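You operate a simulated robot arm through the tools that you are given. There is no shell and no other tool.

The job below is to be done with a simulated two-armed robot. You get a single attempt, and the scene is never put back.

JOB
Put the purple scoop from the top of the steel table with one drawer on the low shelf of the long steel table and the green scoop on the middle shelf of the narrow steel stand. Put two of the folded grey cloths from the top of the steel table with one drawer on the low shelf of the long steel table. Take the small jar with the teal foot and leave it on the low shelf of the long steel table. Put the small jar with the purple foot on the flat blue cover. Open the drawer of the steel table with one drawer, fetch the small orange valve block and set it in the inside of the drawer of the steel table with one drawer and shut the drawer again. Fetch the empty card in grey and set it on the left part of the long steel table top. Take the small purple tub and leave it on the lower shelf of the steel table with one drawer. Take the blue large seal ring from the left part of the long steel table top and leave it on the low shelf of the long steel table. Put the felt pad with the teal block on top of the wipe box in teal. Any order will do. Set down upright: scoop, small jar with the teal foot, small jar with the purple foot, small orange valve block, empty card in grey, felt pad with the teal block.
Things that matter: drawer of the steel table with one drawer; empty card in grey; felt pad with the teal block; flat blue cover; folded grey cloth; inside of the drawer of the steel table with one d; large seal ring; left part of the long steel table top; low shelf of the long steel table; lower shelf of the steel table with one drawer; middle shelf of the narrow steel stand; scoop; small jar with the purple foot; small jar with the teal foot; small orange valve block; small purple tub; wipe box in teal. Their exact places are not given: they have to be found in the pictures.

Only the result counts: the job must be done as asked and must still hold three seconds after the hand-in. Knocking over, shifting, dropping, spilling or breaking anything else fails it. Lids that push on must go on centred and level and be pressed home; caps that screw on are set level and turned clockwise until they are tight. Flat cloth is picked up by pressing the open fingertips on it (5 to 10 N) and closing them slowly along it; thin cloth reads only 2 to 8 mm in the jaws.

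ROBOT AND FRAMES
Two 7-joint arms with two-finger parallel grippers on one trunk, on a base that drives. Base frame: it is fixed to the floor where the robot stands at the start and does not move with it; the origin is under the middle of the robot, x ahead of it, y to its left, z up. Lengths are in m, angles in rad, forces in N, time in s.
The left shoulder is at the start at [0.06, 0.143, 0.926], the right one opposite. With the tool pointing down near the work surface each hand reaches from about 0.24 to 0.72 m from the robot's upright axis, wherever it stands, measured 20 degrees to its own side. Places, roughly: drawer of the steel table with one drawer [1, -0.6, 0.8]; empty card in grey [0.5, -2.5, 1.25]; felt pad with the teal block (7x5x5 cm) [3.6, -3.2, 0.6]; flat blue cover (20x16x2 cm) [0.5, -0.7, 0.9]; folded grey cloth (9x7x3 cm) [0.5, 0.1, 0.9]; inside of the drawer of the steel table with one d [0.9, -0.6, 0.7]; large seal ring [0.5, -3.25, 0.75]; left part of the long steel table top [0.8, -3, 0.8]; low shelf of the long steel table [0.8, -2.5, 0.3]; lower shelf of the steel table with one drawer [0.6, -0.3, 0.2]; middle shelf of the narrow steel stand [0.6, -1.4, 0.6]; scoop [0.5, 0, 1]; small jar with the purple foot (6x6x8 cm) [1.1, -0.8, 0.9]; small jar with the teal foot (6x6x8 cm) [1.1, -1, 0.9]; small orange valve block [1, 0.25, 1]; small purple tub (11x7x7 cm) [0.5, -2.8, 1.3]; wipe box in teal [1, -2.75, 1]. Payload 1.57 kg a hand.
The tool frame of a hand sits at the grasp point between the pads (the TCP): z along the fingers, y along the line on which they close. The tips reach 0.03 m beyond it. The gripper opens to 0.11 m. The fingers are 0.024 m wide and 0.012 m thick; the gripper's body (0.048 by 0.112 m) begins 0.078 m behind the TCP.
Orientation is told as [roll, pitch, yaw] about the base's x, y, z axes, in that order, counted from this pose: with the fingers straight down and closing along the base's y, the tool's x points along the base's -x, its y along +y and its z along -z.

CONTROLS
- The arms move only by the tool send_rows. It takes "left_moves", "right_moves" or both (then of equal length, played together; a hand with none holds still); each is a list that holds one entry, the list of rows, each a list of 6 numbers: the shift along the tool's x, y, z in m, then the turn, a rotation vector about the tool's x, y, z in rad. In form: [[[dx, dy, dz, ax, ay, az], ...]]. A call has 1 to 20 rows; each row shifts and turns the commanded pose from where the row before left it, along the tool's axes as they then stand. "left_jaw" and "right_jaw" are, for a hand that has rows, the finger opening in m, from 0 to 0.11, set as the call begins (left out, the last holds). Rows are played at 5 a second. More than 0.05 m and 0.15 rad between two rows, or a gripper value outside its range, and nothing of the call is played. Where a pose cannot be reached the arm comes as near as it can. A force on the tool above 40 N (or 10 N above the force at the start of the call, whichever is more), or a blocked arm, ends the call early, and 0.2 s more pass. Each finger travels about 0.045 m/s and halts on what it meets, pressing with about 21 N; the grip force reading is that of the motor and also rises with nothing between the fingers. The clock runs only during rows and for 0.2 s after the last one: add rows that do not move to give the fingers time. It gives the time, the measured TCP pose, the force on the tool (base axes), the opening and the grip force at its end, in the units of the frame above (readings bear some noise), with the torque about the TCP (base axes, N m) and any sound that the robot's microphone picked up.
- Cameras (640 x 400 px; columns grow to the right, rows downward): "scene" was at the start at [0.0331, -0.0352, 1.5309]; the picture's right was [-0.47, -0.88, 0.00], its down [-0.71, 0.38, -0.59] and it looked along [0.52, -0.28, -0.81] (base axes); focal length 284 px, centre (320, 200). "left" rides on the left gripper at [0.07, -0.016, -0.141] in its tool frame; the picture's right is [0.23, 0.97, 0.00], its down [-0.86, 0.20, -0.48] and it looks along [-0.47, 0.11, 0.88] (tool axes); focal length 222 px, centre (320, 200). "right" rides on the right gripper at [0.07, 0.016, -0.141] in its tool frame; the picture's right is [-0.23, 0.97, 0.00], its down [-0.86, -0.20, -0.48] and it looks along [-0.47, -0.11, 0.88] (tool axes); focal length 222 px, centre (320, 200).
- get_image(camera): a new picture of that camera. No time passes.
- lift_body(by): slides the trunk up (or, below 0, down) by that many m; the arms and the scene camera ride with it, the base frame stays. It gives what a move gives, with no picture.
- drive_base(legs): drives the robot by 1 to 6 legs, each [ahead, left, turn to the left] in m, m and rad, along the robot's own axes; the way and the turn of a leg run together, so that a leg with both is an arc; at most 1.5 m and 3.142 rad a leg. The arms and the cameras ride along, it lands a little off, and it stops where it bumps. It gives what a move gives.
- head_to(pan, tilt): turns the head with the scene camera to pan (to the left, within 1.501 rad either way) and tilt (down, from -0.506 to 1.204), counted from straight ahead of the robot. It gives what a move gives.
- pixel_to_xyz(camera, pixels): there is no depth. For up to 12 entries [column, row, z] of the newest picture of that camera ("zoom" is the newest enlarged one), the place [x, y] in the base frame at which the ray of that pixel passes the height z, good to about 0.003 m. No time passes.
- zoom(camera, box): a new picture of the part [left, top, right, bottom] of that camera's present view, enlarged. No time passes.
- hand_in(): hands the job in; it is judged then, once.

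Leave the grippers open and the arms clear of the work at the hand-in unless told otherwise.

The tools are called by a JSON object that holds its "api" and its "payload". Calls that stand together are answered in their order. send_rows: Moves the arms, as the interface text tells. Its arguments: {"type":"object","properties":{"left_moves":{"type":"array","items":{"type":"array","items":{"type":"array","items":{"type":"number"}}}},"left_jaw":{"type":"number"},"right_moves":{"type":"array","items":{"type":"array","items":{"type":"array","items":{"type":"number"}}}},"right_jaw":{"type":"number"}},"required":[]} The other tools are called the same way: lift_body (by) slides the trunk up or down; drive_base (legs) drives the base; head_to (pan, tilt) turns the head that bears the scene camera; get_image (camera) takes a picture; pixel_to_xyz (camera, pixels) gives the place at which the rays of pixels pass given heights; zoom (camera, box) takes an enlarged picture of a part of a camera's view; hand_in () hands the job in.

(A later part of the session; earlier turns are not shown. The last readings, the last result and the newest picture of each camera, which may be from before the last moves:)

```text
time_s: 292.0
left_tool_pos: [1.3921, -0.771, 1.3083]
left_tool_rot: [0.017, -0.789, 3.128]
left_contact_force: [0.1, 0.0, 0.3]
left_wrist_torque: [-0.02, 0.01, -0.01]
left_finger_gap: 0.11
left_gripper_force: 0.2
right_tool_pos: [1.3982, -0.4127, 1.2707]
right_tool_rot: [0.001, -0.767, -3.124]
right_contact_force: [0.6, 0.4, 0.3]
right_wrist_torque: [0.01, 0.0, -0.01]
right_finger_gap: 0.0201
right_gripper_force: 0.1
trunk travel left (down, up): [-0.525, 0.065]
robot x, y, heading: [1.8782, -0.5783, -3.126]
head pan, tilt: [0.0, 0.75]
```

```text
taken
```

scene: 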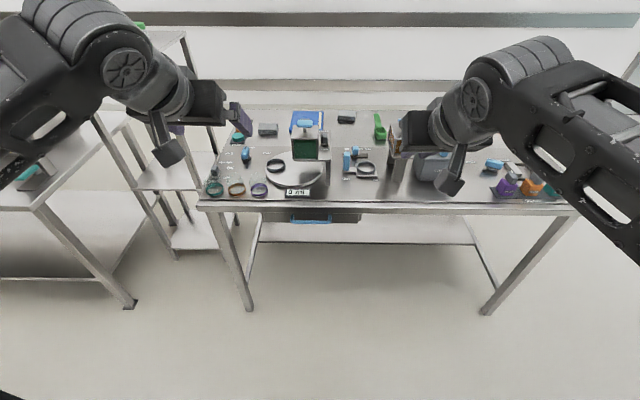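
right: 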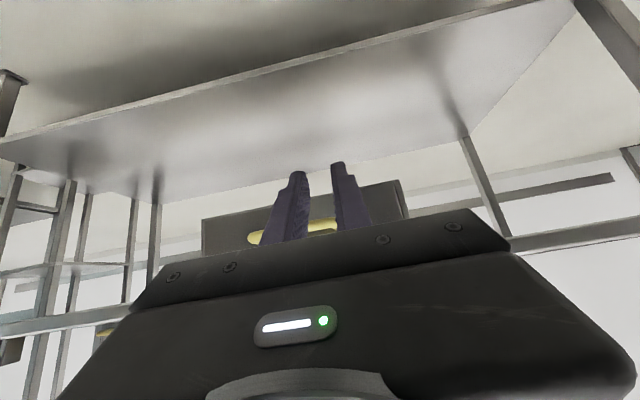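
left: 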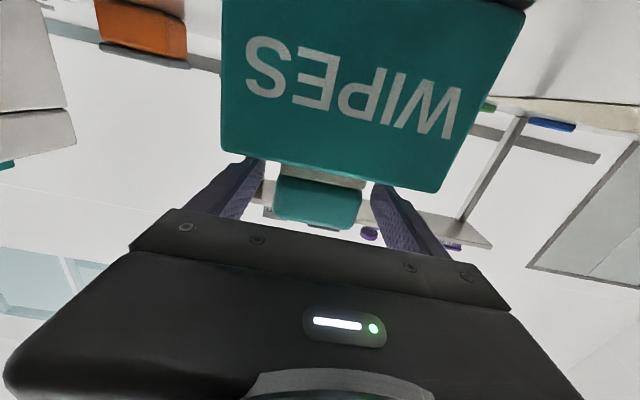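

Now I'm behind the drawer table; the drawer with a blue handle is at (315,217). Zoom in on parts.

{"api": "zoom", "payload": {"camera": "scene", "box": [190, 100, 382, 220]}}

{"api": "zoom", "payload": {"camera": "scene", "box": [420, 130, 580, 230]}}

{"api": "zoom", "payload": {"camera": "scene", "box": [260, 180, 388, 260]}}

```text
3.33 times, centred on (286, 160) of scene
```

zoom: 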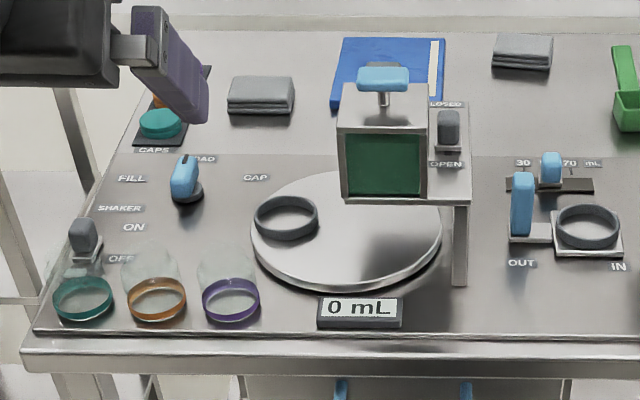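

```text
4.00 times, centred on (500, 180) of scene
```

zoom: 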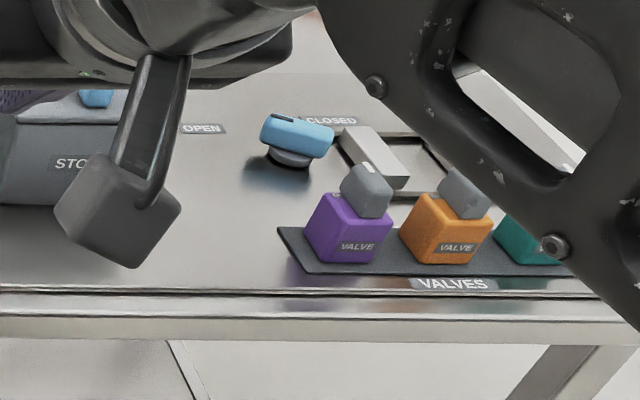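

```text
5.00 times, centred on (324, 220) of scene
```

zoom: 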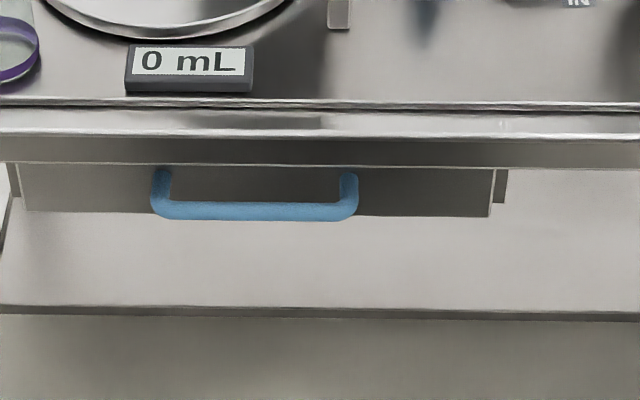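

The drawer with a blue handle lies under the table's back edge. I read positions of table edge, handle, jars and valves.

{"api": "pixel_to_xyz", "payload": {"camera": "scene", "pixels": [[200, 205, 0.855], [575, 205, 0.855], [290, 221, 0.78], [331, 221, 0.78], [261, 221, 0.78], [361, 222, 0.78], [215, 190, 0.86], [237, 190, 0.86], [259, 191, 0.86], [508, 196, 0.86], [532, 196, 0.86]]}}

{"api": "get_image", "payload": {"camera": "left"}}

{"api": "get_image", "payload": {"camera": "right"}}

```text
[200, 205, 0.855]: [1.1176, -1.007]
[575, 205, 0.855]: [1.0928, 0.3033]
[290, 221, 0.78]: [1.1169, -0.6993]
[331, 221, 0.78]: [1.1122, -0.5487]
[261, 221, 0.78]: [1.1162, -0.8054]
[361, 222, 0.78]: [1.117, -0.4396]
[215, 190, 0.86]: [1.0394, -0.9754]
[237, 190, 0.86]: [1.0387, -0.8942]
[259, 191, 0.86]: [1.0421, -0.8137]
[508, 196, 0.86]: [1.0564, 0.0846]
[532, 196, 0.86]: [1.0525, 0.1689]
```

```text
taken
```

left: 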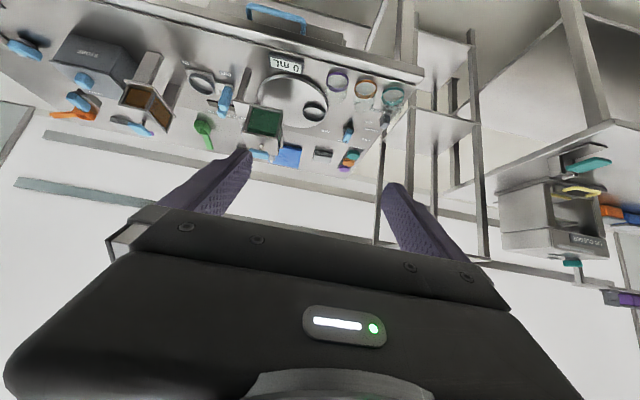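

```text
taken
```

right: 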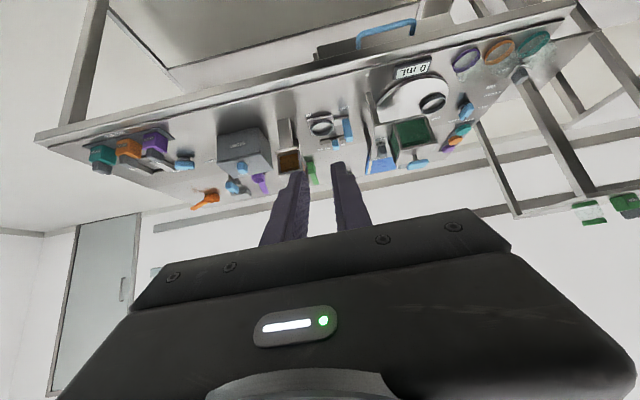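

I triangulate the handle bar: scene (311,222), left camera (276,14), right camera (386,30).

{"api": "zoom", "payload": {"camera": "right", "box": [340, 0, 468, 80]}}

{"api": "zoom", "payload": {"camera": "left", "box": [220, 0, 348, 80]}}

{"api": "pixel_to_xyz", "payload": {"camera": "scene", "pixels": [[311, 222, 0.74], [311, 222, 0.76], [311, 222, 0.78], [311, 222, 0.8], [311, 222, 0.82]]}}

{"api": "pixel_to_xyz", "payload": {"camera": "right", "pixels": [[386, 31, 0.74], [386, 31, 0.76], [386, 31, 0.78], [386, 31, 0.8], [386, 31, 0.82]]}}

```text
5.00 times, centred on (404, 40) of right
```

zoom: 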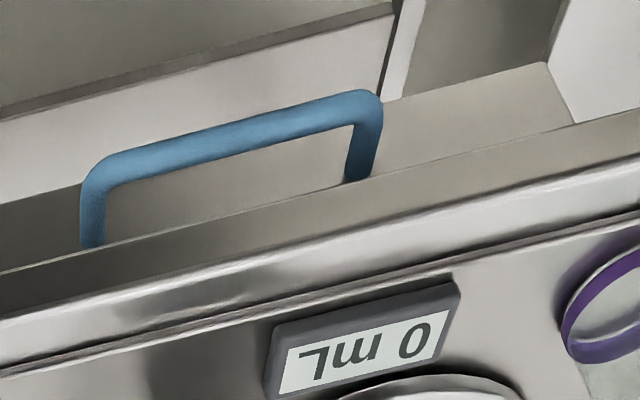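

```text
5.00 times, centred on (284, 40) of left
```

zoom: 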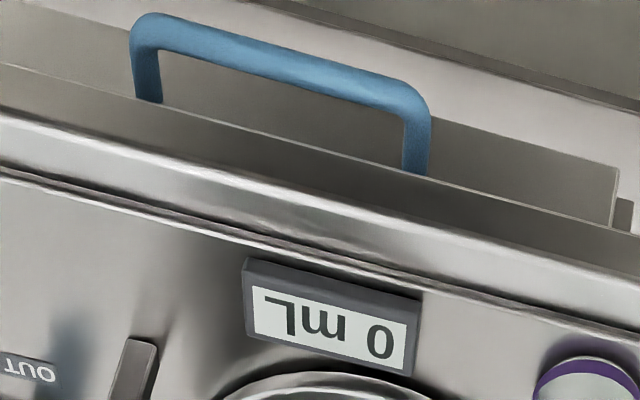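

```text
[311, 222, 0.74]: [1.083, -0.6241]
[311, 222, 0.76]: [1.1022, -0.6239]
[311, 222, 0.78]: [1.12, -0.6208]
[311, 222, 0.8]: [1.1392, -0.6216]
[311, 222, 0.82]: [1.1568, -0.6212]
```

```text
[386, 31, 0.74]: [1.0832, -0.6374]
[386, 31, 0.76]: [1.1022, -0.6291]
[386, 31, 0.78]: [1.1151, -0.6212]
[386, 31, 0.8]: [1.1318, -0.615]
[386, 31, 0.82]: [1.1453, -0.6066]
```

The handle bar is at about (1.118, −0.621, 0.78), just under the rim. Plan: take the orange valve with the right hand first, then open the drawer with the left. Drive to about (1.62, −0.01).

{"api": "drive_base", "payload": {"legs": [[0, -0.567, -0.016], [0.256, 0, 0]]}}

{"api": "head_to", "payload": {"pan": -0.3, "tilt": 0.8}}

{"api": "get_image", "payload": {"camera": "scene"}}

{"api": "get_image", "payload": {"camera": "right"}}

```text
time_s: 296.7
left_tool_pos: [1.1221, -0.197, 1.308]
left_tool_rot: [0.017, -0.789, 3.107]
left_contact_force: [-0.1, 0.2, -0.2]
left_wrist_torque: [0.0, 0.0, 0.02]
left_finger_gap: 0.1099
left_gripper_force: 0.0
right_tool_pos: [1.1373, 0.1613, 1.2691]
right_tool_rot: [0.002, -0.768, 3.139]
right_contact_force: [0.1, -0.4, -0.2]
right_wrist_torque: [0.0, -0.03, 0.01]
right_finger_gap: 0.0201
right_gripper_force: 0.2
trunk travel left (down, up): [-0.525, 0.065]
robot x, y, heading: [1.6113, -0.0107, 3.138]
head pan, tilt: [0.0, 0.75]
```

```text
time_s: 297.5
left_tool_pos: [1.1231, -0.1967, 1.3076]
left_tool_rot: [0.018, -0.789, 3.107]
left_contact_force: [0.7, 0.3, 0.2]
left_wrist_torque: [0.0, 0.01, 0.0]
left_finger_gap: 0.1102
left_gripper_force: 0.1
right_tool_pos: [1.1367, 0.1604, 1.271]
right_tool_rot: [0.001, -0.769, 3.139]
right_contact_force: [-0.9, -0.2, 0.4]
right_wrist_torque: [-0.03, -0.02, -0.01]
right_finger_gap: 0.02
right_gripper_force: 0.1
trunk travel left (down, up): [-0.525, 0.065]
robot x, y, heading: [1.6112, -0.0115, 3.134]
head pan, tilt: [-0.3, 0.799]
```

```text
taken
```

scene: 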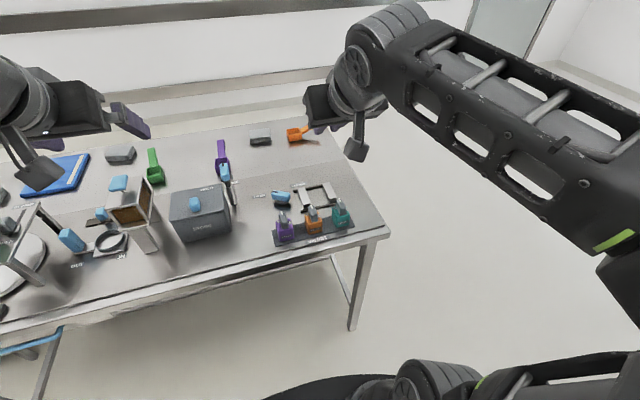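

```text
taken
```

right: 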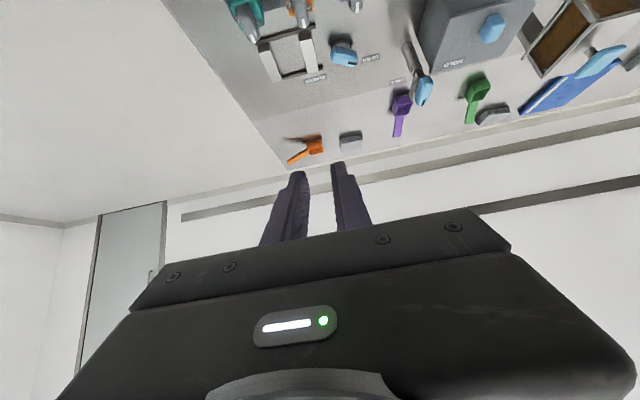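

Straighten the right hand to tool-down over the valves (moving 6 cm forward), jaw to 0.08, then look.

{"api": "zoom", "payload": {"camera": "scene", "box": [260, 180, 372, 250]}}

{"api": "send_rows", "payload": {"right_moves": [[[0, 0, 0, 0, 0.128, 0], [0, 0, 0, 0, 0.128, 0], [0, 0, 0, 0, 0.128, 0], [0, 0, 0, 0, 0.128, 0], [0, 0, 0, 0, 0.128, 0], [0, 0, 0, 0, 0.128, 0], [-0.04, 0, 0, 0, 0, 0], [-0.04, 0, 0, 0, 0, 0], [0, 0, 0.04, 0, 0, 0], [0, 0, 0, 0, 0, 0]]], "right_jaw": 0.08}}

{"api": "get_image", "payload": {"camera": "right"}}

```text
5.71 times, centred on (316, 215) of scene
```

zoom: 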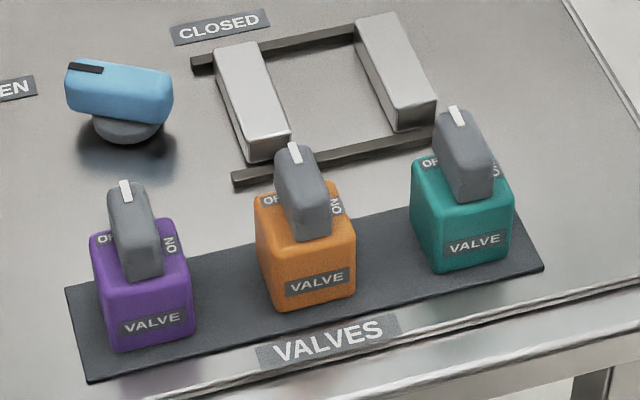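

```text
time_s: 299.7
left_tool_pos: [1.124, -0.1967, 1.3099]
left_tool_rot: [0.018, -0.789, 3.105]
left_contact_force: [0.8, -0.6, -0.5]
left_wrist_torque: [0.02, 0.04, -0.01]
left_finger_gap: 0.1098
left_gripper_force: 0.0
right_tool_pos: [1.0896, 0.1737, 1.2504]
right_tool_rot: [0.001, -0.425, 3.135]
right_contact_force: [0.1, 0.4, 0.7]
right_wrist_torque: [0.01, 0.0, 0.01]
right_finger_gap: 0.0801
right_gripper_force: 0.1
right hand out of reach, approached as far as the arm can: row 3, 4, 5, 6, 7, 8
trunk travel left (down, up): [-0.525, 0.065]
robot x, y, heading: [1.6131, -0.0166, 3.144]
head pan, tilt: [-0.3, 0.799]
```

```text
taken
```

right: 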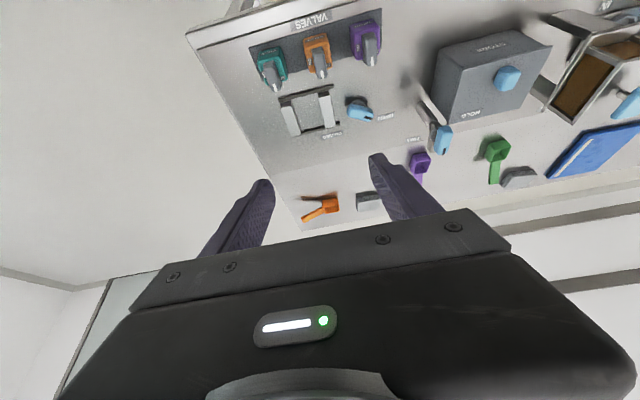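

Too high for tool-down there. Go down 0.15 m first, then straighten.

{"api": "send_rows", "payload": {"right_moves": [[[0.0155, 0, 0.0342, 0, 0, 0], [0.0155, 0, 0.0342, 0, 0, 0], [0.0155, 0, 0.0342, 0, 0, 0], [0.0155, 0, 0.0342, 0, 0, 0], [0, 0, 0, 0, 0.106, 0], [0, 0, 0, 0, 0.106, 0], [0, 0, 0, 0, 0.106, 0], [0, 0, 0, 0, 0.106, 0], [0, 0, 0, 0, 0, 0]]]}}

{"api": "get_image", "payload": {"camera": "right"}}

{"api": "get_image", "payload": {"camera": "scene"}}

```text
time_s: 301.7
left_tool_pos: [1.1237, -0.1987, 1.3084]
left_tool_rot: [0.014, -0.787, 3.107]
left_contact_force: [-0.9, -1.0, -0.3]
left_wrist_torque: [0.01, -0.03, -0.04]
left_finger_gap: 0.1099
left_gripper_force: 0.1
right_tool_pos: [1.0902, 0.1744, 1.1018]
right_tool_rot: [-0.001, -0.005, 3.137]
right_contact_force: [-0.5, -0.8, 0.6]
right_wrist_torque: [0.03, 0.0, -0.04]
right_finger_gap: 0.0799
right_gripper_force: 0.1
trunk travel left (down, up): [-0.525, 0.065]
robot x, y, heading: [1.6141, -0.0114, 3.147]
head pan, tilt: [-0.3, 0.799]
```

```text
taken
```

right: 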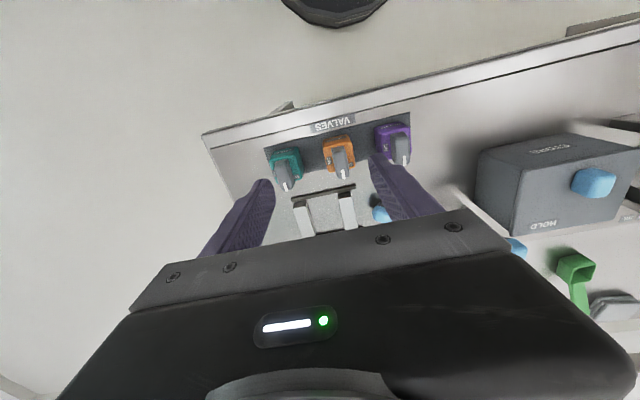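

```text
taken
```

scene: 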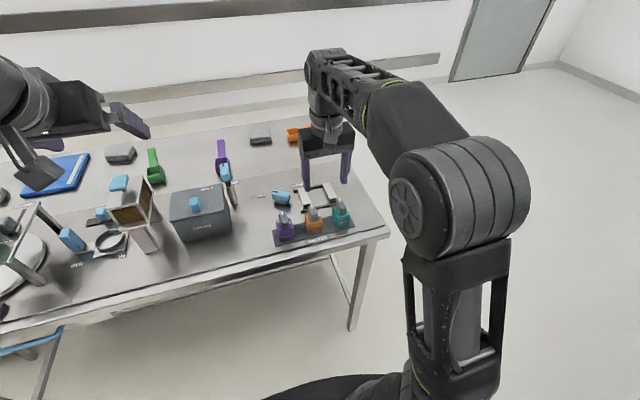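

Hand is above; zoom in with the right camera to place the orange valve.

{"api": "zoom", "payload": {"camera": "right", "box": [260, 110, 420, 210]}}

{"api": "pixel_to_xyz", "payload": {"camera": "right", "pixels": [[339, 146, 0.91], [339, 146, 0.88], [392, 134, 0.91], [286, 158, 0.91], [322, 140, 0.91], [354, 135, 0.91], [326, 150, 0.86], [357, 143, 0.86]]}}

{"api": "zoom", "payload": {"camera": "scene", "box": [260, 180, 372, 250]}}

```text
4.00 times, centred on (340, 160) of right
```

zoom: 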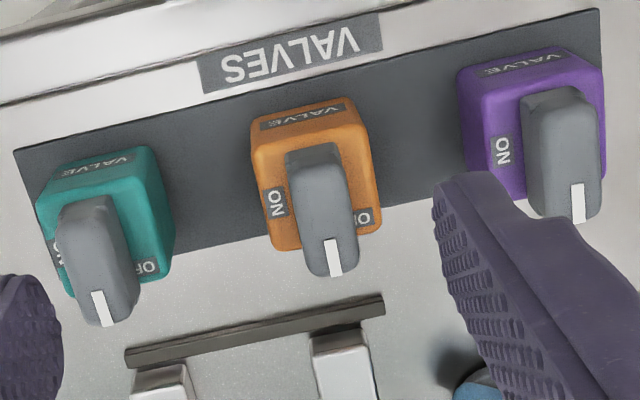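

```text
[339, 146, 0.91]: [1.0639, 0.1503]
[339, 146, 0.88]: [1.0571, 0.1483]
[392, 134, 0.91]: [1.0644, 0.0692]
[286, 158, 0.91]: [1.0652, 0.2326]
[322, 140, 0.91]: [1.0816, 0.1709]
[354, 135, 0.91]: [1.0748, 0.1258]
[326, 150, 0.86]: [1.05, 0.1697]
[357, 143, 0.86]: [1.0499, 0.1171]
```

```text
5.71 times, centred on (316, 215) of scene
```

zoom: 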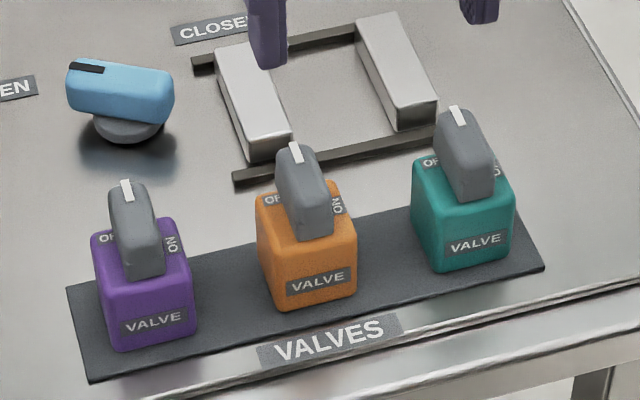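

{"api": "pixel_to_xyz", "payload": {"camera": "right", "pixels": [[339.3, 156.8, 0.905], [326.3, 160, 0.905], [353, 152.5, 0.905], [336.9, 144.4, 0.905], [341.9, 168, 0.905], [336, 137.5, 0.86], [322, 142, 0.86], [348.5, 136, 0.86]]}}

{"api": "pixel_to_xyz", "payload": {"camera": "scene", "pixels": [[308, 233.5, 0.86], [322.5, 231.5, 0.86], [305, 215.5, 0.905], [306.5, 223, 0.905], [322, 219.5, 0.905], [319.5, 211.5, 0.905]]}}

```text
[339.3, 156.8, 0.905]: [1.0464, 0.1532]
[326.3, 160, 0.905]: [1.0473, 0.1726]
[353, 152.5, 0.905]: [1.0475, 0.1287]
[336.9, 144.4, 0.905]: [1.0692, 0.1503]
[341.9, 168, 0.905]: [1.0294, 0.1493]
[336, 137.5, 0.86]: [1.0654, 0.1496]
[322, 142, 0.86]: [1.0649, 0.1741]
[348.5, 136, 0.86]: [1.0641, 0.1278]
```

```text
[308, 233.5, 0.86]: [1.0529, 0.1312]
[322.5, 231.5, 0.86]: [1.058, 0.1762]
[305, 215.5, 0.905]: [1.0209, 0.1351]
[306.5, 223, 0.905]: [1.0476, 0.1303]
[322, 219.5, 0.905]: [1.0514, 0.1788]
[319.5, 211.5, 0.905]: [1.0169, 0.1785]
```

Orange valve body centre ≈(1.043, 0.152), ~4.6 cm wide, top ≈0.905. Move over it and descend to z=0.97 with jaw 0.07.

{"api": "send_rows", "payload": {"right_moves": [[[-0.0235, 0.011, 0, 0, 0, 0], [-0.0235, 0.011, 0, 0, 0, 0], [0, 0, 0.033, 0, 0, 0], [0, 0, 0.033, 0, 0, 0], [0, 0, 0.033, 0, 0, 0], [0, 0, 0.033, 0, 0, 0], [0, 0, 0, 0, 0, 0]]], "right_jaw": 0.07}}

{"api": "get_image", "payload": {"camera": "right"}}

{"api": "zoom", "payload": {"camera": "scene", "box": [260, 160, 388, 240]}}

```text
time_s: 303.3
left_tool_pos: [1.1216, -0.197, 1.3089]
left_tool_rot: [0.017, -0.79, 3.108]
left_contact_force: [0.6, -0.5, -0.4]
left_wrist_torque: [0.0, 0.02, 0.01]
left_finger_gap: 0.11
left_gripper_force: 0.1
right_tool_pos: [1.0598, 0.154, 0.9495]
right_tool_rot: [0.0, -0.003, 3.135]
right_contact_force: [-0.2, 0.2, -0.1]
right_wrist_torque: [-0.03, -0.03, -0.02]
right_finger_gap: 0.0702
right_gripper_force: 0.1
right hand out of reach, approached as far as the arm can: row 1, 2
trunk travel left (down, up): [-0.525, 0.065]
robot x, y, heading: [1.6112, -0.0152, 3.139]
head pan, tilt: [-0.3, 0.799]
```

```text
taken
```

right: 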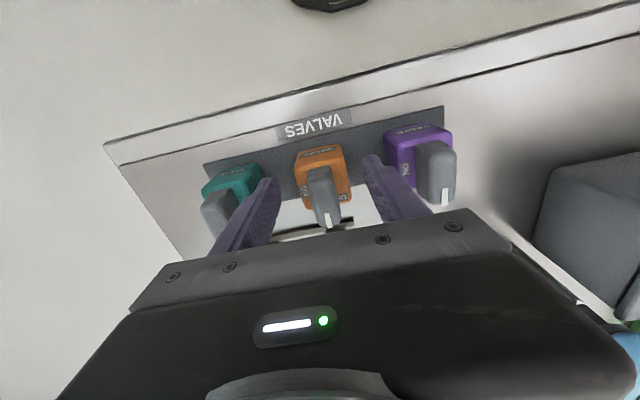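

```text
5.00 times, centred on (324, 200) of scene
```

zoom: 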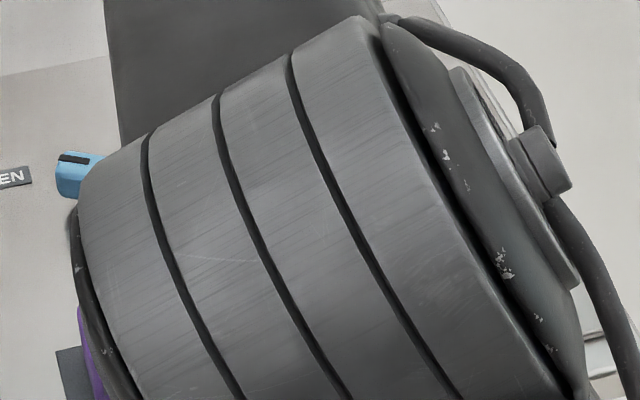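

Move 15 mm further in −x; then check before the last descent.

{"api": "send_rows", "payload": {"right_moves": [[[-0.008, 0.001, 0, 0, 0, 0], [-0.008, 0.001, 0, 0, 0, 0], [0, 0, 0, 0, 0, 0]]]}}

{"api": "zoom", "payload": {"camera": "right", "box": [200, 120, 440, 270]}}

```text
time_s: 304.1
left_tool_pos: [1.1223, -0.1959, 1.3076]
left_tool_rot: [0.016, -0.79, 3.107]
left_contact_force: [0.7, -0.1, 0.2]
left_wrist_torque: [0.01, 0.01, 0.0]
left_finger_gap: 0.1101
left_gripper_force: 0.0
right_tool_pos: [1.0444, 0.1507, 0.9497]
right_tool_rot: [-0.001, -0.003, 3.135]
right_contact_force: [0.6, -0.8, 0.9]
right_wrist_torque: [0.01, 0.03, 0.04]
right_finger_gap: 0.0698
right_gripper_force: 0.0
trunk travel left (down, up): [-0.525, 0.065]
robot x, y, heading: [1.6134, -0.0089, 3.139]
head pan, tilt: [-0.3, 0.799]
```

```text
2.67 times, centred on (320, 195) of right
```

zoom: 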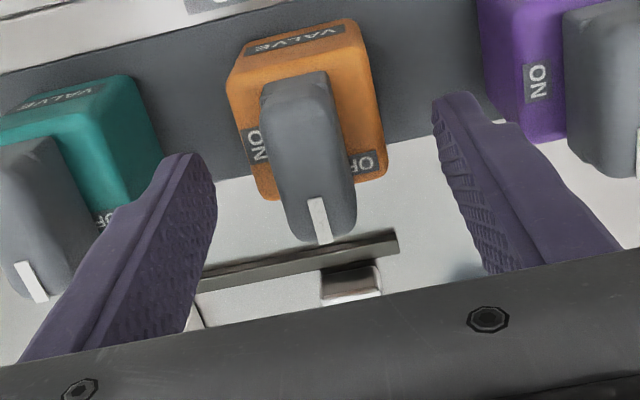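

Nearly centred; shift 3 mm and descend 56 mm, then close.

{"api": "send_rows", "payload": {"right_moves": [[[0, -0.003, 0.019, 0, 0, 0], [0, 0, 0.019, 0, 0, 0], [0, 0, 0.018, 0, 0, 0], [0, 0, 0, 0, 0, 0]]]}}

{"api": "zoom", "payload": {"camera": "right", "box": [200, 120, 440, 270]}}

```text
time_s: 305.0
left_tool_pos: [1.1248, -0.1977, 1.3088]
left_tool_rot: [0.016, -0.79, 3.109]
left_contact_force: [0.1, -0.1, 0.1]
left_wrist_torque: [-0.03, 0.02, -0.02]
left_finger_gap: 0.1098
left_gripper_force: 0.0
right_tool_pos: [1.0458, 0.1529, 0.9021]
right_tool_rot: [0.003, -0.004, 3.135]
right_contact_force: [11.0, -1.8, 15.6]
right_wrist_torque: [0.49, -0.51, -0.32]
right_finger_gap: 0.0684
right_gripper_force: 0.1
trunk travel left (down, up): [-0.525, 0.065]
robot x, y, heading: [1.6108, -0.0092, 3.14]
head pan, tilt: [-0.3, 0.799]
stopped in row 4 (right hand): the force on the tool passed its limit at 42 N (the readings are from after the stop); the commanded pose is now the measured one
```

```text
2.67 times, centred on (320, 195) of right
```

zoom: 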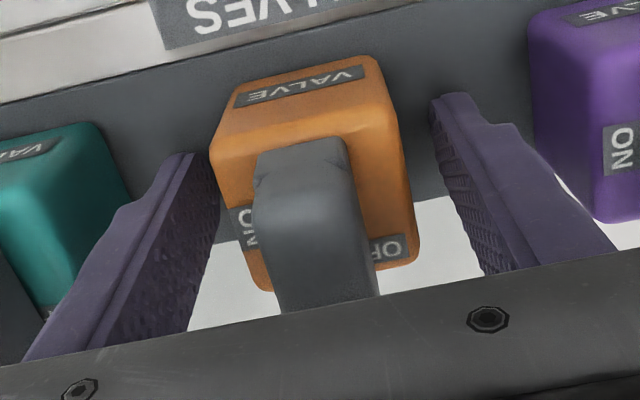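

The knob touches the palm (42 N stop). The fingertips overlap the body by ~3 cm, enough. I back off 4 mm and close.

{"api": "send_rows", "payload": {"right_moves": [[[0, 0, -0.004, 0, 0, 0], [0, 0, 0, 0, 0, 0]]]}}

{"api": "send_rows", "payload": {"right_moves": [[[0, 0, 0, 0, 0, 0], [0, 0, 0, 0, 0, 0], [0, 0, 0, 0, 0, 0], [0, 0, 0, 0, 0, 0], [0, 0, 0, 0, 0, 0]]], "right_jaw": 0.02}}

{"api": "zoom", "payload": {"camera": "right", "box": [200, 120, 440, 270]}}

```text
time_s: 305.6
left_tool_pos: [1.1223, -0.1985, 1.307]
left_tool_rot: [0.017, -0.789, 3.108]
left_contact_force: [0.3, 0.5, -0.6]
left_wrist_torque: [0.05, 0.0, -0.01]
left_finger_gap: 0.11
left_gripper_force: 0.1
right_tool_pos: [1.0421, 0.153, 0.9047]
right_tool_rot: [0.002, -0.004, 3.133]
right_contact_force: [0.3, 0.1, -0.3]
right_wrist_torque: [0.0, -0.01, 0.03]
right_finger_gap: 0.07
right_gripper_force: 0.1
trunk travel left (down, up): [-0.525, 0.065]
robot x, y, heading: [1.6104, -0.0134, 3.138]
head pan, tilt: [-0.3, 0.799]
```

```text
time_s: 306.8
left_tool_pos: [1.1223, -0.1963, 1.3085]
left_tool_rot: [0.017, -0.789, 3.108]
left_contact_force: [-0.2, -0.6, -0.1]
left_wrist_torque: [0.02, 0.0, 0.01]
left_finger_gap: 0.1101
left_gripper_force: 0.1
right_tool_pos: [1.0425, 0.1546, 0.9035]
right_tool_rot: [0.002, -0.005, 3.135]
right_contact_force: [0.6, -0.3, 1.6]
right_wrist_torque: [0.03, 0.01, 0.0]
right_finger_gap: 0.0437
right_gripper_force: 20.7
trunk travel left (down, up): [-0.525, 0.065]
robot x, y, heading: [1.6089, -0.0105, 3.139]
head pan, tilt: [-0.3, 0.799]
```

```text
2.67 times, centred on (320, 195) of right
```

zoom: 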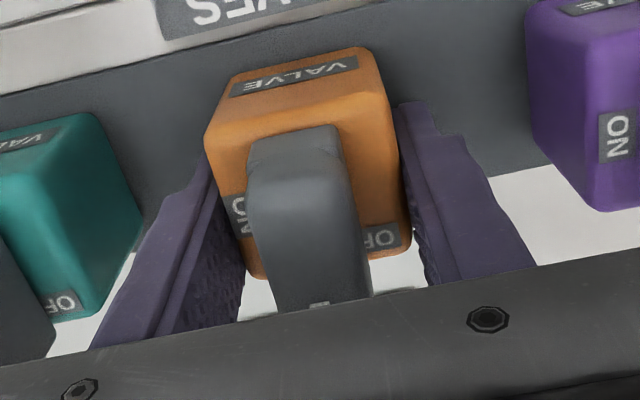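

Gripped (0.0437). Lift straight up 0.12 m.

{"api": "send_rows", "payload": {"right_moves": [[[0, 0, -0.015, 0, 0, 0], [0, 0, -0.025, 0, 0, 0], [0, 0, -0.03, 0, 0, 0], [0.01, 0, -0.03, 0, 0, 0], [0.02, 0, -0.025, 0, 0, 0], [0.02, 0, -0.02, 0, 0, 0], [0, 0, 0, 0, 0, 0]]]}}

{"api": "get_image", "payload": {"camera": "right"}}

{"api": "get_image", "payload": {"camera": "scene"}}

```text
time_s: 308.4
left_tool_pos: [1.1218, -0.1971, 1.3076]
left_tool_rot: [0.016, -0.789, 3.106]
left_contact_force: [0.6, 0.0, 0.0]
left_wrist_torque: [0.01, 0.04, -0.02]
left_finger_gap: 0.11
left_gripper_force: 0.0
right_tool_pos: [1.0953, 0.1538, 1.0477]
right_tool_rot: [0.002, -0.006, 3.136]
right_contact_force: [-0.8, 0.1, -1.9]
right_wrist_torque: [-0.01, 0.02, -0.01]
right_finger_gap: 0.0436
right_gripper_force: 20.7
trunk travel left (down, up): [-0.525, 0.065]
robot x, y, heading: [1.6137, -0.0134, 3.135]
head pan, tilt: [-0.3, 0.799]
```

```text
taken
```

right: 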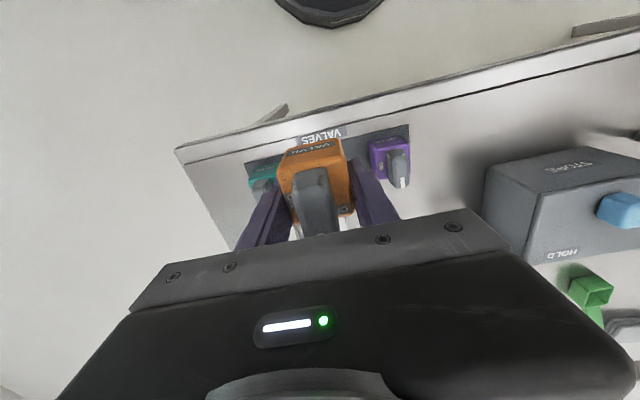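

```text
taken
```

scene: 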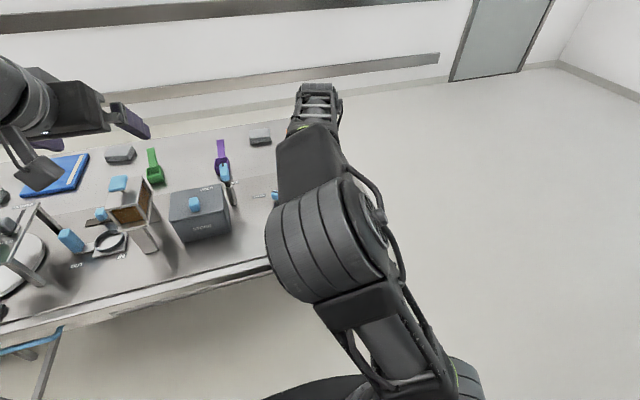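

Valve is held. Back off and go left to (1.9, −0.44); then lower the trunk 0.4 m for the drawer handle.

{"api": "drive_base", "payload": {"legs": [[-0.29, 0, 0], [0, 0.43, 0]]}}

{"api": "lift_body", "payload": {"by": -0.4}}

{"api": "send_rows", "payload": {"left_moves": [[[0, 0, 0, 0, -0.13, 0], [0, 0, 0, 0, -0.13, 0], [0, 0, 0, 0, -0.13, 0], [0, 0, 0, 0, -0.13, 0], [0, 0, 0, 0, -0.13, 0], [0, 0, 0, 0, -0.1, 0], [0, 0, 0, 0, 0, 0]]]}}

{"api": "get_image", "payload": {"camera": "left"}}

```text
time_s: 312.6
left_tool_pos: [1.4162, -0.6283, 1.3085]
left_tool_rot: [0.016, -0.79, 3.111]
left_contact_force: [-0.2, 0.0, -0.3]
left_wrist_torque: [0.04, -0.02, -0.03]
left_finger_gap: 0.1102
left_gripper_force: 0.2
right_tool_pos: [1.3876, -0.2782, 1.0485]
right_tool_rot: [0.001, -0.005, 3.138]
right_contact_force: [-0.1, -0.1, -1.0]
right_wrist_torque: [0.04, 0.0, 0.0]
right_finger_gap: 0.0437
right_gripper_force: 21.3
trunk travel left (down, up): [-0.525, 0.065]
robot x, y, heading: [1.9036, -0.4418, -3.141]
head pan, tilt: [-0.3, 0.799]
```

```text
time_s: 316.4
left_tool_pos: [1.4165, -0.6278, 0.9068]
left_tool_rot: [0.016, -0.789, 3.111]
left_contact_force: [-0.2, -0.2, 0.4]
left_wrist_torque: [-0.02, 0.01, -0.01]
left_finger_gap: 0.11
left_gripper_force: 0.0
right_tool_pos: [1.3862, -0.2789, 0.6479]
right_tool_rot: [0.002, -0.006, 3.138]
right_contact_force: [-0.3, 0.5, -1.3]
right_wrist_torque: [-0.02, 0.02, 0.03]
right_finger_gap: 0.0437
right_gripper_force: 21.0
trunk travel left (down, up): [-0.125, 0.465]
robot x, y, heading: [1.9027, -0.4408, -3.136]
head pan, tilt: [-0.3, 0.799]
```

```text
time_s: 318.0
left_tool_pos: [1.4166, -0.6273, 0.9071]
left_tool_rot: [0.376, -1.538, 2.748]
left_contact_force: [-0.5, -0.1, -0.4]
left_wrist_torque: [0.0, -0.02, 0.03]
left_finger_gap: 0.1099
left_gripper_force: 0.0
right_tool_pos: [1.3854, -0.2783, 0.6483]
right_tool_rot: [0.002, -0.006, 3.138]
right_contact_force: [0.0, -0.6, -1.5]
right_wrist_torque: [-0.03, -0.02, 0.02]
right_finger_gap: 0.0437
right_gripper_force: 21.0
trunk travel left (down, up): [-0.125, 0.465]
robot x, y, heading: [1.9045, -0.4407, -3.138]
head pan, tilt: [-0.3, 0.799]
```

```text
taken
```

left: 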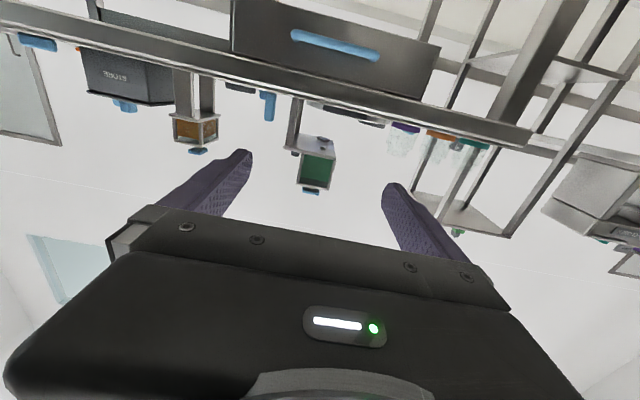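

The left camera shows the drawer face and handle. Now roll the left hand 90° about its finger axis so it closes vertically.

{"api": "send_rows", "payload": {"left_moves": [[[0, 0, 0, 0, 0, 0.143], [0, 0, 0, 0, 0, 0.143], [0, 0, 0, 0, 0, 0.143], [0, 0, 0, 0, 0, 0.143], [0, 0, 0, 0, 0, 0.143], [0, 0, 0, 0, 0, 0.143], [0, 0, 0, 0, 0, 0.143], [0, 0, 0, 0, 0, 0.143], [0, 0, 0, 0, 0, 0.143], [0, 0, 0, 0, 0, 0.143], [0, 0, 0, 0, 0, 0.141], [0, 0, 0, 0, 0, 0]]], "left_jaw": 0.035}}

{"api": "get_image", "payload": {"camera": "left"}}

{"api": "head_to", "payload": {"pan": 0.2, "tilt": 0.75}}

{"api": "get_image", "payload": {"camera": "scene"}}

```text
time_s: 320.6
left_tool_pos: [1.4164, -0.6275, 0.9075]
left_tool_rot: [1.538, 0.013, 1.553]
left_contact_force: [0.5, -1.1, -0.3]
left_wrist_torque: [0.0, -0.02, -0.05]
left_finger_gap: 0.035
left_gripper_force: 0.1
right_tool_pos: [1.3871, -0.2779, 0.6485]
right_tool_rot: [0.001, -0.004, 3.138]
right_contact_force: [-0.4, 0.3, -2.3]
right_wrist_torque: [-0.02, 0.05, -0.02]
right_finger_gap: 0.0437
right_gripper_force: 21.7
trunk travel left (down, up): [-0.125, 0.465]
robot x, y, heading: [1.9052, -0.4391, -3.139]
head pan, tilt: [-0.3, 0.799]
```

```text
taken
```

left: 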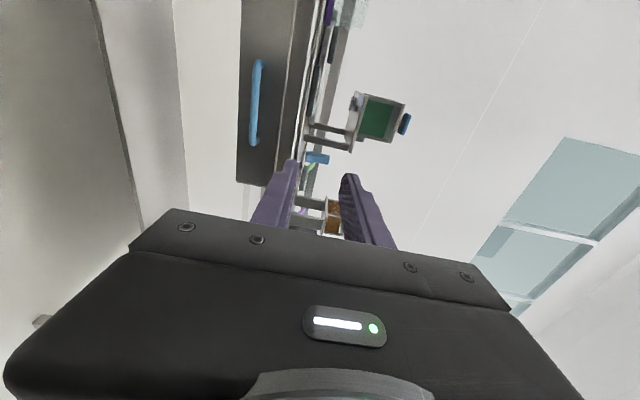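

```text
time_s: 321.6
left_tool_pos: [1.4153, -0.6282, 0.908]
left_tool_rot: [1.539, 0.012, 1.554]
left_contact_force: [-0.5, -0.4, -0.7]
left_wrist_torque: [-0.01, 0.03, 0.02]
left_finger_gap: 0.0347
left_gripper_force: 0.0
right_tool_pos: [1.3866, -0.2788, 0.6481]
right_tool_rot: [0.002, -0.004, 3.138]
right_contact_force: [0.5, 0.6, -2.1]
right_wrist_torque: [-0.04, 0.01, -0.01]
right_finger_gap: 0.0438
right_gripper_force: 21.3
trunk travel left (down, up): [-0.125, 0.465]
robot x, y, heading: [1.9039, -0.4415, -3.142]
head pan, tilt: [0.201, 0.75]
```

```text
taken
```

scene: 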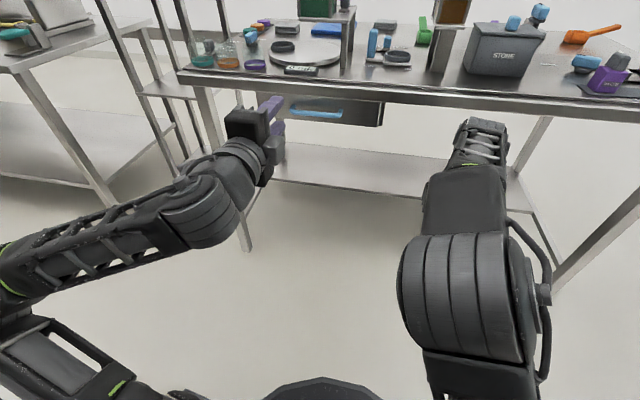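

Roll is fine: fingers along −x, closing vertically. I check handle height from this camera: bar at (256,100).

{"api": "zoom", "payload": {"camera": "left", "box": [220, 0, 380, 200]}}

{"api": "pixel_to_xyz", "payload": {"camera": "left", "pixels": [[257, 100, 0.74], [257, 100, 0.76], [257, 100, 0.77], [257, 100, 0.78], [257, 100, 0.79], [257, 100, 0.8]]}}

{"api": "zoom", "payload": {"camera": "scene", "box": [220, 70, 412, 190]}}

```text
2.00 times, centred on (300, 100) of left
```

zoom: 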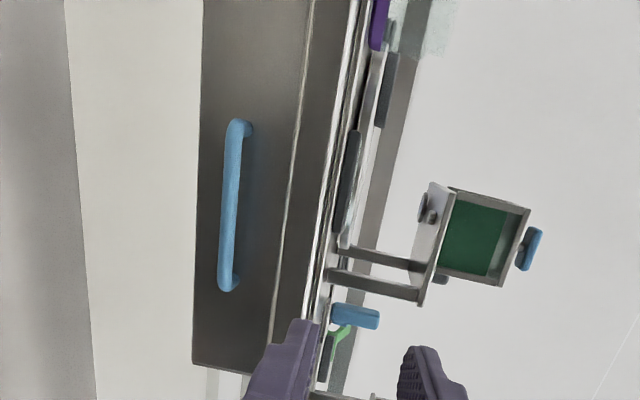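

```text
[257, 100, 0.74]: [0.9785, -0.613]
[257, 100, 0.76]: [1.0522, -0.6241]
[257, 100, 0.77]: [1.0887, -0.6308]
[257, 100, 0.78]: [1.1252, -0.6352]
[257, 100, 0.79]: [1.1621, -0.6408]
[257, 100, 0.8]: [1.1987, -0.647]
```

```text
3.33 times, centred on (316, 130) of scene
```

zoom: 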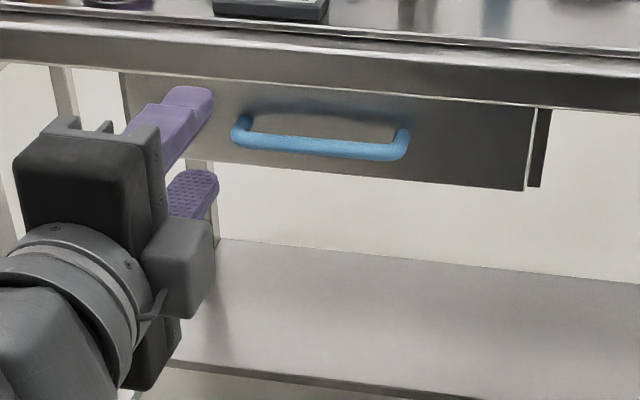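

{"api": "pixel_to_xyz", "payload": {"camera": "scene", "pixels": [[316, 114.4, 0.76], [316, 114.4, 0.77], [316, 114.4, 0.78], [316, 114.4, 0.79], [292, 108, 0.78], [341, 114, 0.78], [316, 96, 0.81], [316, 92, 0.82], [316, 80, 0.855]]}}

```text
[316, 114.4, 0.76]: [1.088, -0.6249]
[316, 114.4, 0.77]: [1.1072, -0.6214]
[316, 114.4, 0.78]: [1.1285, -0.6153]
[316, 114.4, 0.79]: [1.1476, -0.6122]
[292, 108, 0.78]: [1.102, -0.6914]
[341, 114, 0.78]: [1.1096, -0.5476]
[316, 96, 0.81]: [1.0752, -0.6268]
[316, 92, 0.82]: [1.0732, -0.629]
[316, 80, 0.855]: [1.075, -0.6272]
```

Bar at ≈(1.125, −0.62, 0.781). Go down 0.12 m, then forward 0.2 m, jaw 0.032.

{"api": "send_rows", "payload": {"left_moves": [[[0, -0.04, 0, 0, 0, 0], [0, -0.04, 0, 0, 0, 0], [0, -0.04, 0, 0, 0, 0], [-0.001, 0, 0.04, 0, 0, 0], [-0.001, 0, 0.04, 0, 0, 0], [-0.001, 0, 0.04, 0, 0, 0], [-0.001, 0, 0.04, 0, 0, 0], [-0.001, 0, 0.04, 0, 0, 0], [0, 0, 0, 0, 0, 0]]], "left_jaw": 0.034}}

{"api": "get_image", "payload": {"camera": "left"}}

{"api": "zoom", "payload": {"camera": "scene", "box": [220, 70, 412, 190]}}

```text
time_s: 323.6
left_tool_pos: [1.192, -0.6204, 0.8055]
left_tool_rot: [1.54, 0.012, 1.553]
left_contact_force: [0.3, 0.3, -0.3]
left_wrist_torque: [0.01, -0.01, 0.02]
left_finger_gap: 0.034
left_gripper_force: 0.1
left hand out of reach, approached as far as the arm can: row 2, 3
right_tool_pos: [1.3874, -0.2779, 0.6484]
right_tool_rot: [0.0, -0.004, 3.137]
right_contact_force: [-0.5, 0.0, -2.6]
right_wrist_torque: [-0.01, 0.01, 0.02]
right_finger_gap: 0.0438
right_gripper_force: 21.2
trunk travel left (down, up): [-0.125, 0.465]
robot x, y, heading: [1.9025, -0.4382, -3.139]
head pan, tilt: [0.201, 0.75]
```

```text
taken
```

left: 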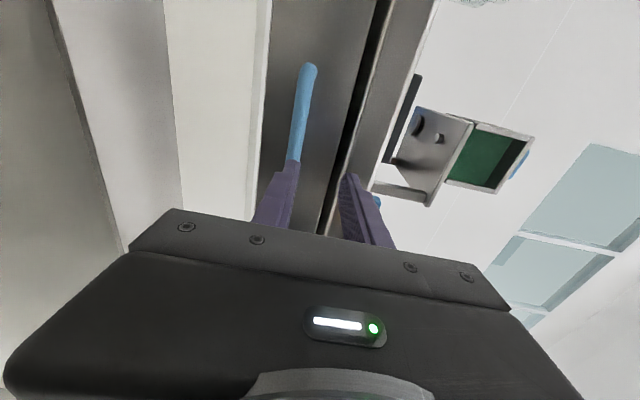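

```text
3.33 times, centred on (316, 130) of scene
```

zoom: 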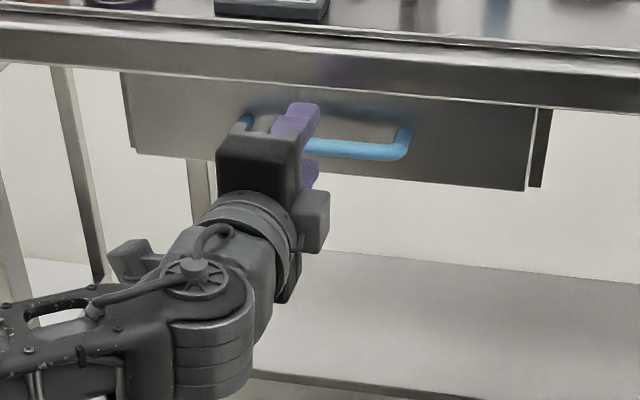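

Lower the hand 24 mm so the bar lies between the fingers.

{"api": "send_rows", "payload": {"left_moves": [[[0, -0.012, 0, 0, 0, 0], [0, -0.0125, 0, 0, 0, 0], [0, 0, 0, 0, 0, 0]]]}}

{"api": "get_image", "payload": {"camera": "left"}}

{"api": "zoom", "payload": {"camera": "scene", "box": [220, 70, 412, 190]}}

```text
time_s: 324.4
left_tool_pos: [1.1917, -0.6204, 0.7794]
left_tool_rot: [1.538, 0.013, 1.553]
left_contact_force: [-0.2, -0.2, 0.2]
left_wrist_torque: [0.0, 0.01, 0.01]
left_finger_gap: 0.0342
left_gripper_force: 0.1
right_tool_pos: [1.3865, -0.2768, 0.6469]
right_tool_rot: [0.002, -0.006, 3.137]
right_contact_force: [0.0, 0.5, -2.5]
right_wrist_torque: [0.0, 0.03, 0.01]
right_finger_gap: 0.0437
right_gripper_force: 20.4
trunk travel left (down, up): [-0.125, 0.465]
robot x, y, heading: [1.903, -0.4427, -3.138]
head pan, tilt: [0.201, 0.75]
```

```text
taken
```

left: 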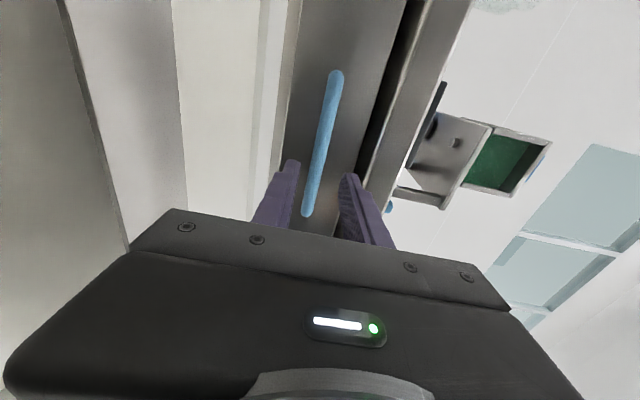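

```text
3.33 times, centred on (316, 130) of scene
```

zoom: 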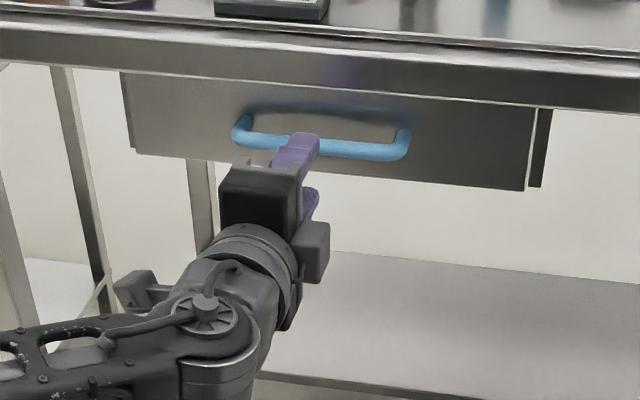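

The bar runs between the fingers. Advance 50 mm, then close.

{"api": "send_rows", "payload": {"left_moves": [[[0, 0.001, 0.02, 0, 0, 0], [0, 0.001, 0.018, 0, 0, 0], [0, 0.0, 0.014, 0, 0, 0], [0, 0, 0, 0, 0, 0]]]}}

{"api": "get_image", "payload": {"camera": "left"}}

```text
time_s: 325.4
left_tool_pos: [1.1399, -0.6196, 0.7775]
left_tool_rot: [1.539, 0.012, 1.553]
left_contact_force: [-0.5, 0.0, 0.8]
left_wrist_torque: [0.0, -0.01, 0.03]
left_finger_gap: 0.0341
left_gripper_force: 0.0
right_tool_pos: [1.3863, -0.2772, 0.6484]
right_tool_rot: [0.002, -0.006, 3.139]
right_contact_force: [0.9, -0.6, -1.6]
right_wrist_torque: [-0.03, -0.01, 0.01]
right_finger_gap: 0.0437
right_gripper_force: 21.0
trunk travel left (down, up): [-0.125, 0.465]
robot x, y, heading: [1.9052, -0.4423, -3.139]
head pan, tilt: [0.201, 0.75]
```

```text
taken
```

left: 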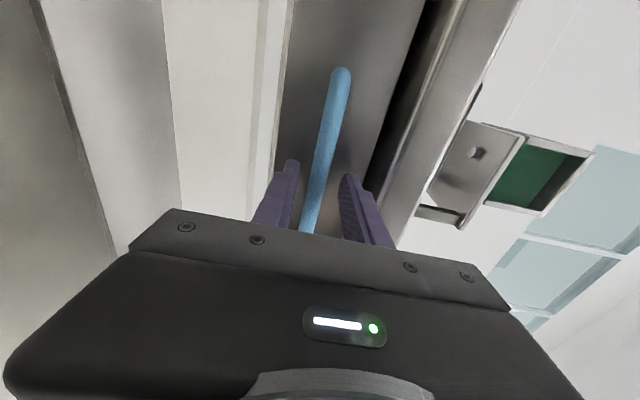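

No contact force; bar lies between the fingers. Close on it.

{"api": "send_rows", "payload": {"left_moves": [[[0, 0, 0, 0, 0, 0], [0, 0, 0, 0, 0, 0], [0, 0, 0, 0, 0, 0], [0, 0, 0, 0, 0, 0]]], "left_jaw": 0.0}}

{"api": "get_image", "payload": {"camera": "left"}}

```text
time_s: 326.4
left_tool_pos: [1.1387, -0.6202, 0.7753]
left_tool_rot: [1.535, 0.011, 1.553]
left_contact_force: [6.0, 1.3, -11.6]
left_wrist_torque: [0.75, -0.22, 0.18]
left_finger_gap: 0.0136
left_gripper_force: 29.6
right_tool_pos: [1.3855, -0.2778, 0.6484]
right_tool_rot: [0.0, -0.003, 3.138]
right_contact_force: [-0.2, -0.7, -2.7]
right_wrist_torque: [0.02, 0.04, 0.02]
right_finger_gap: 0.0439
right_gripper_force: 21.0
trunk travel left (down, up): [-0.125, 0.465]
robot x, y, heading: [1.9023, -0.4458, -3.139]
head pan, tilt: [0.201, 0.75]
```

```text
taken
```

left: 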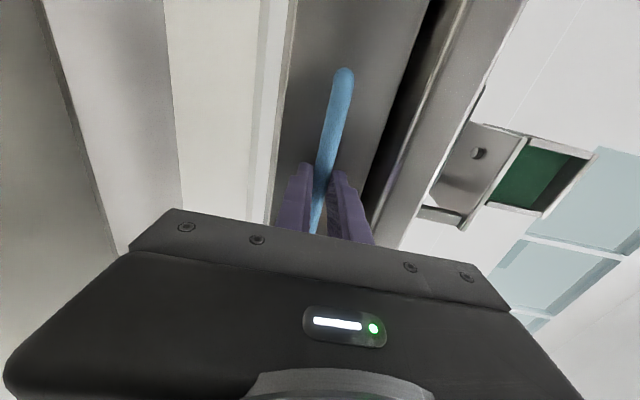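

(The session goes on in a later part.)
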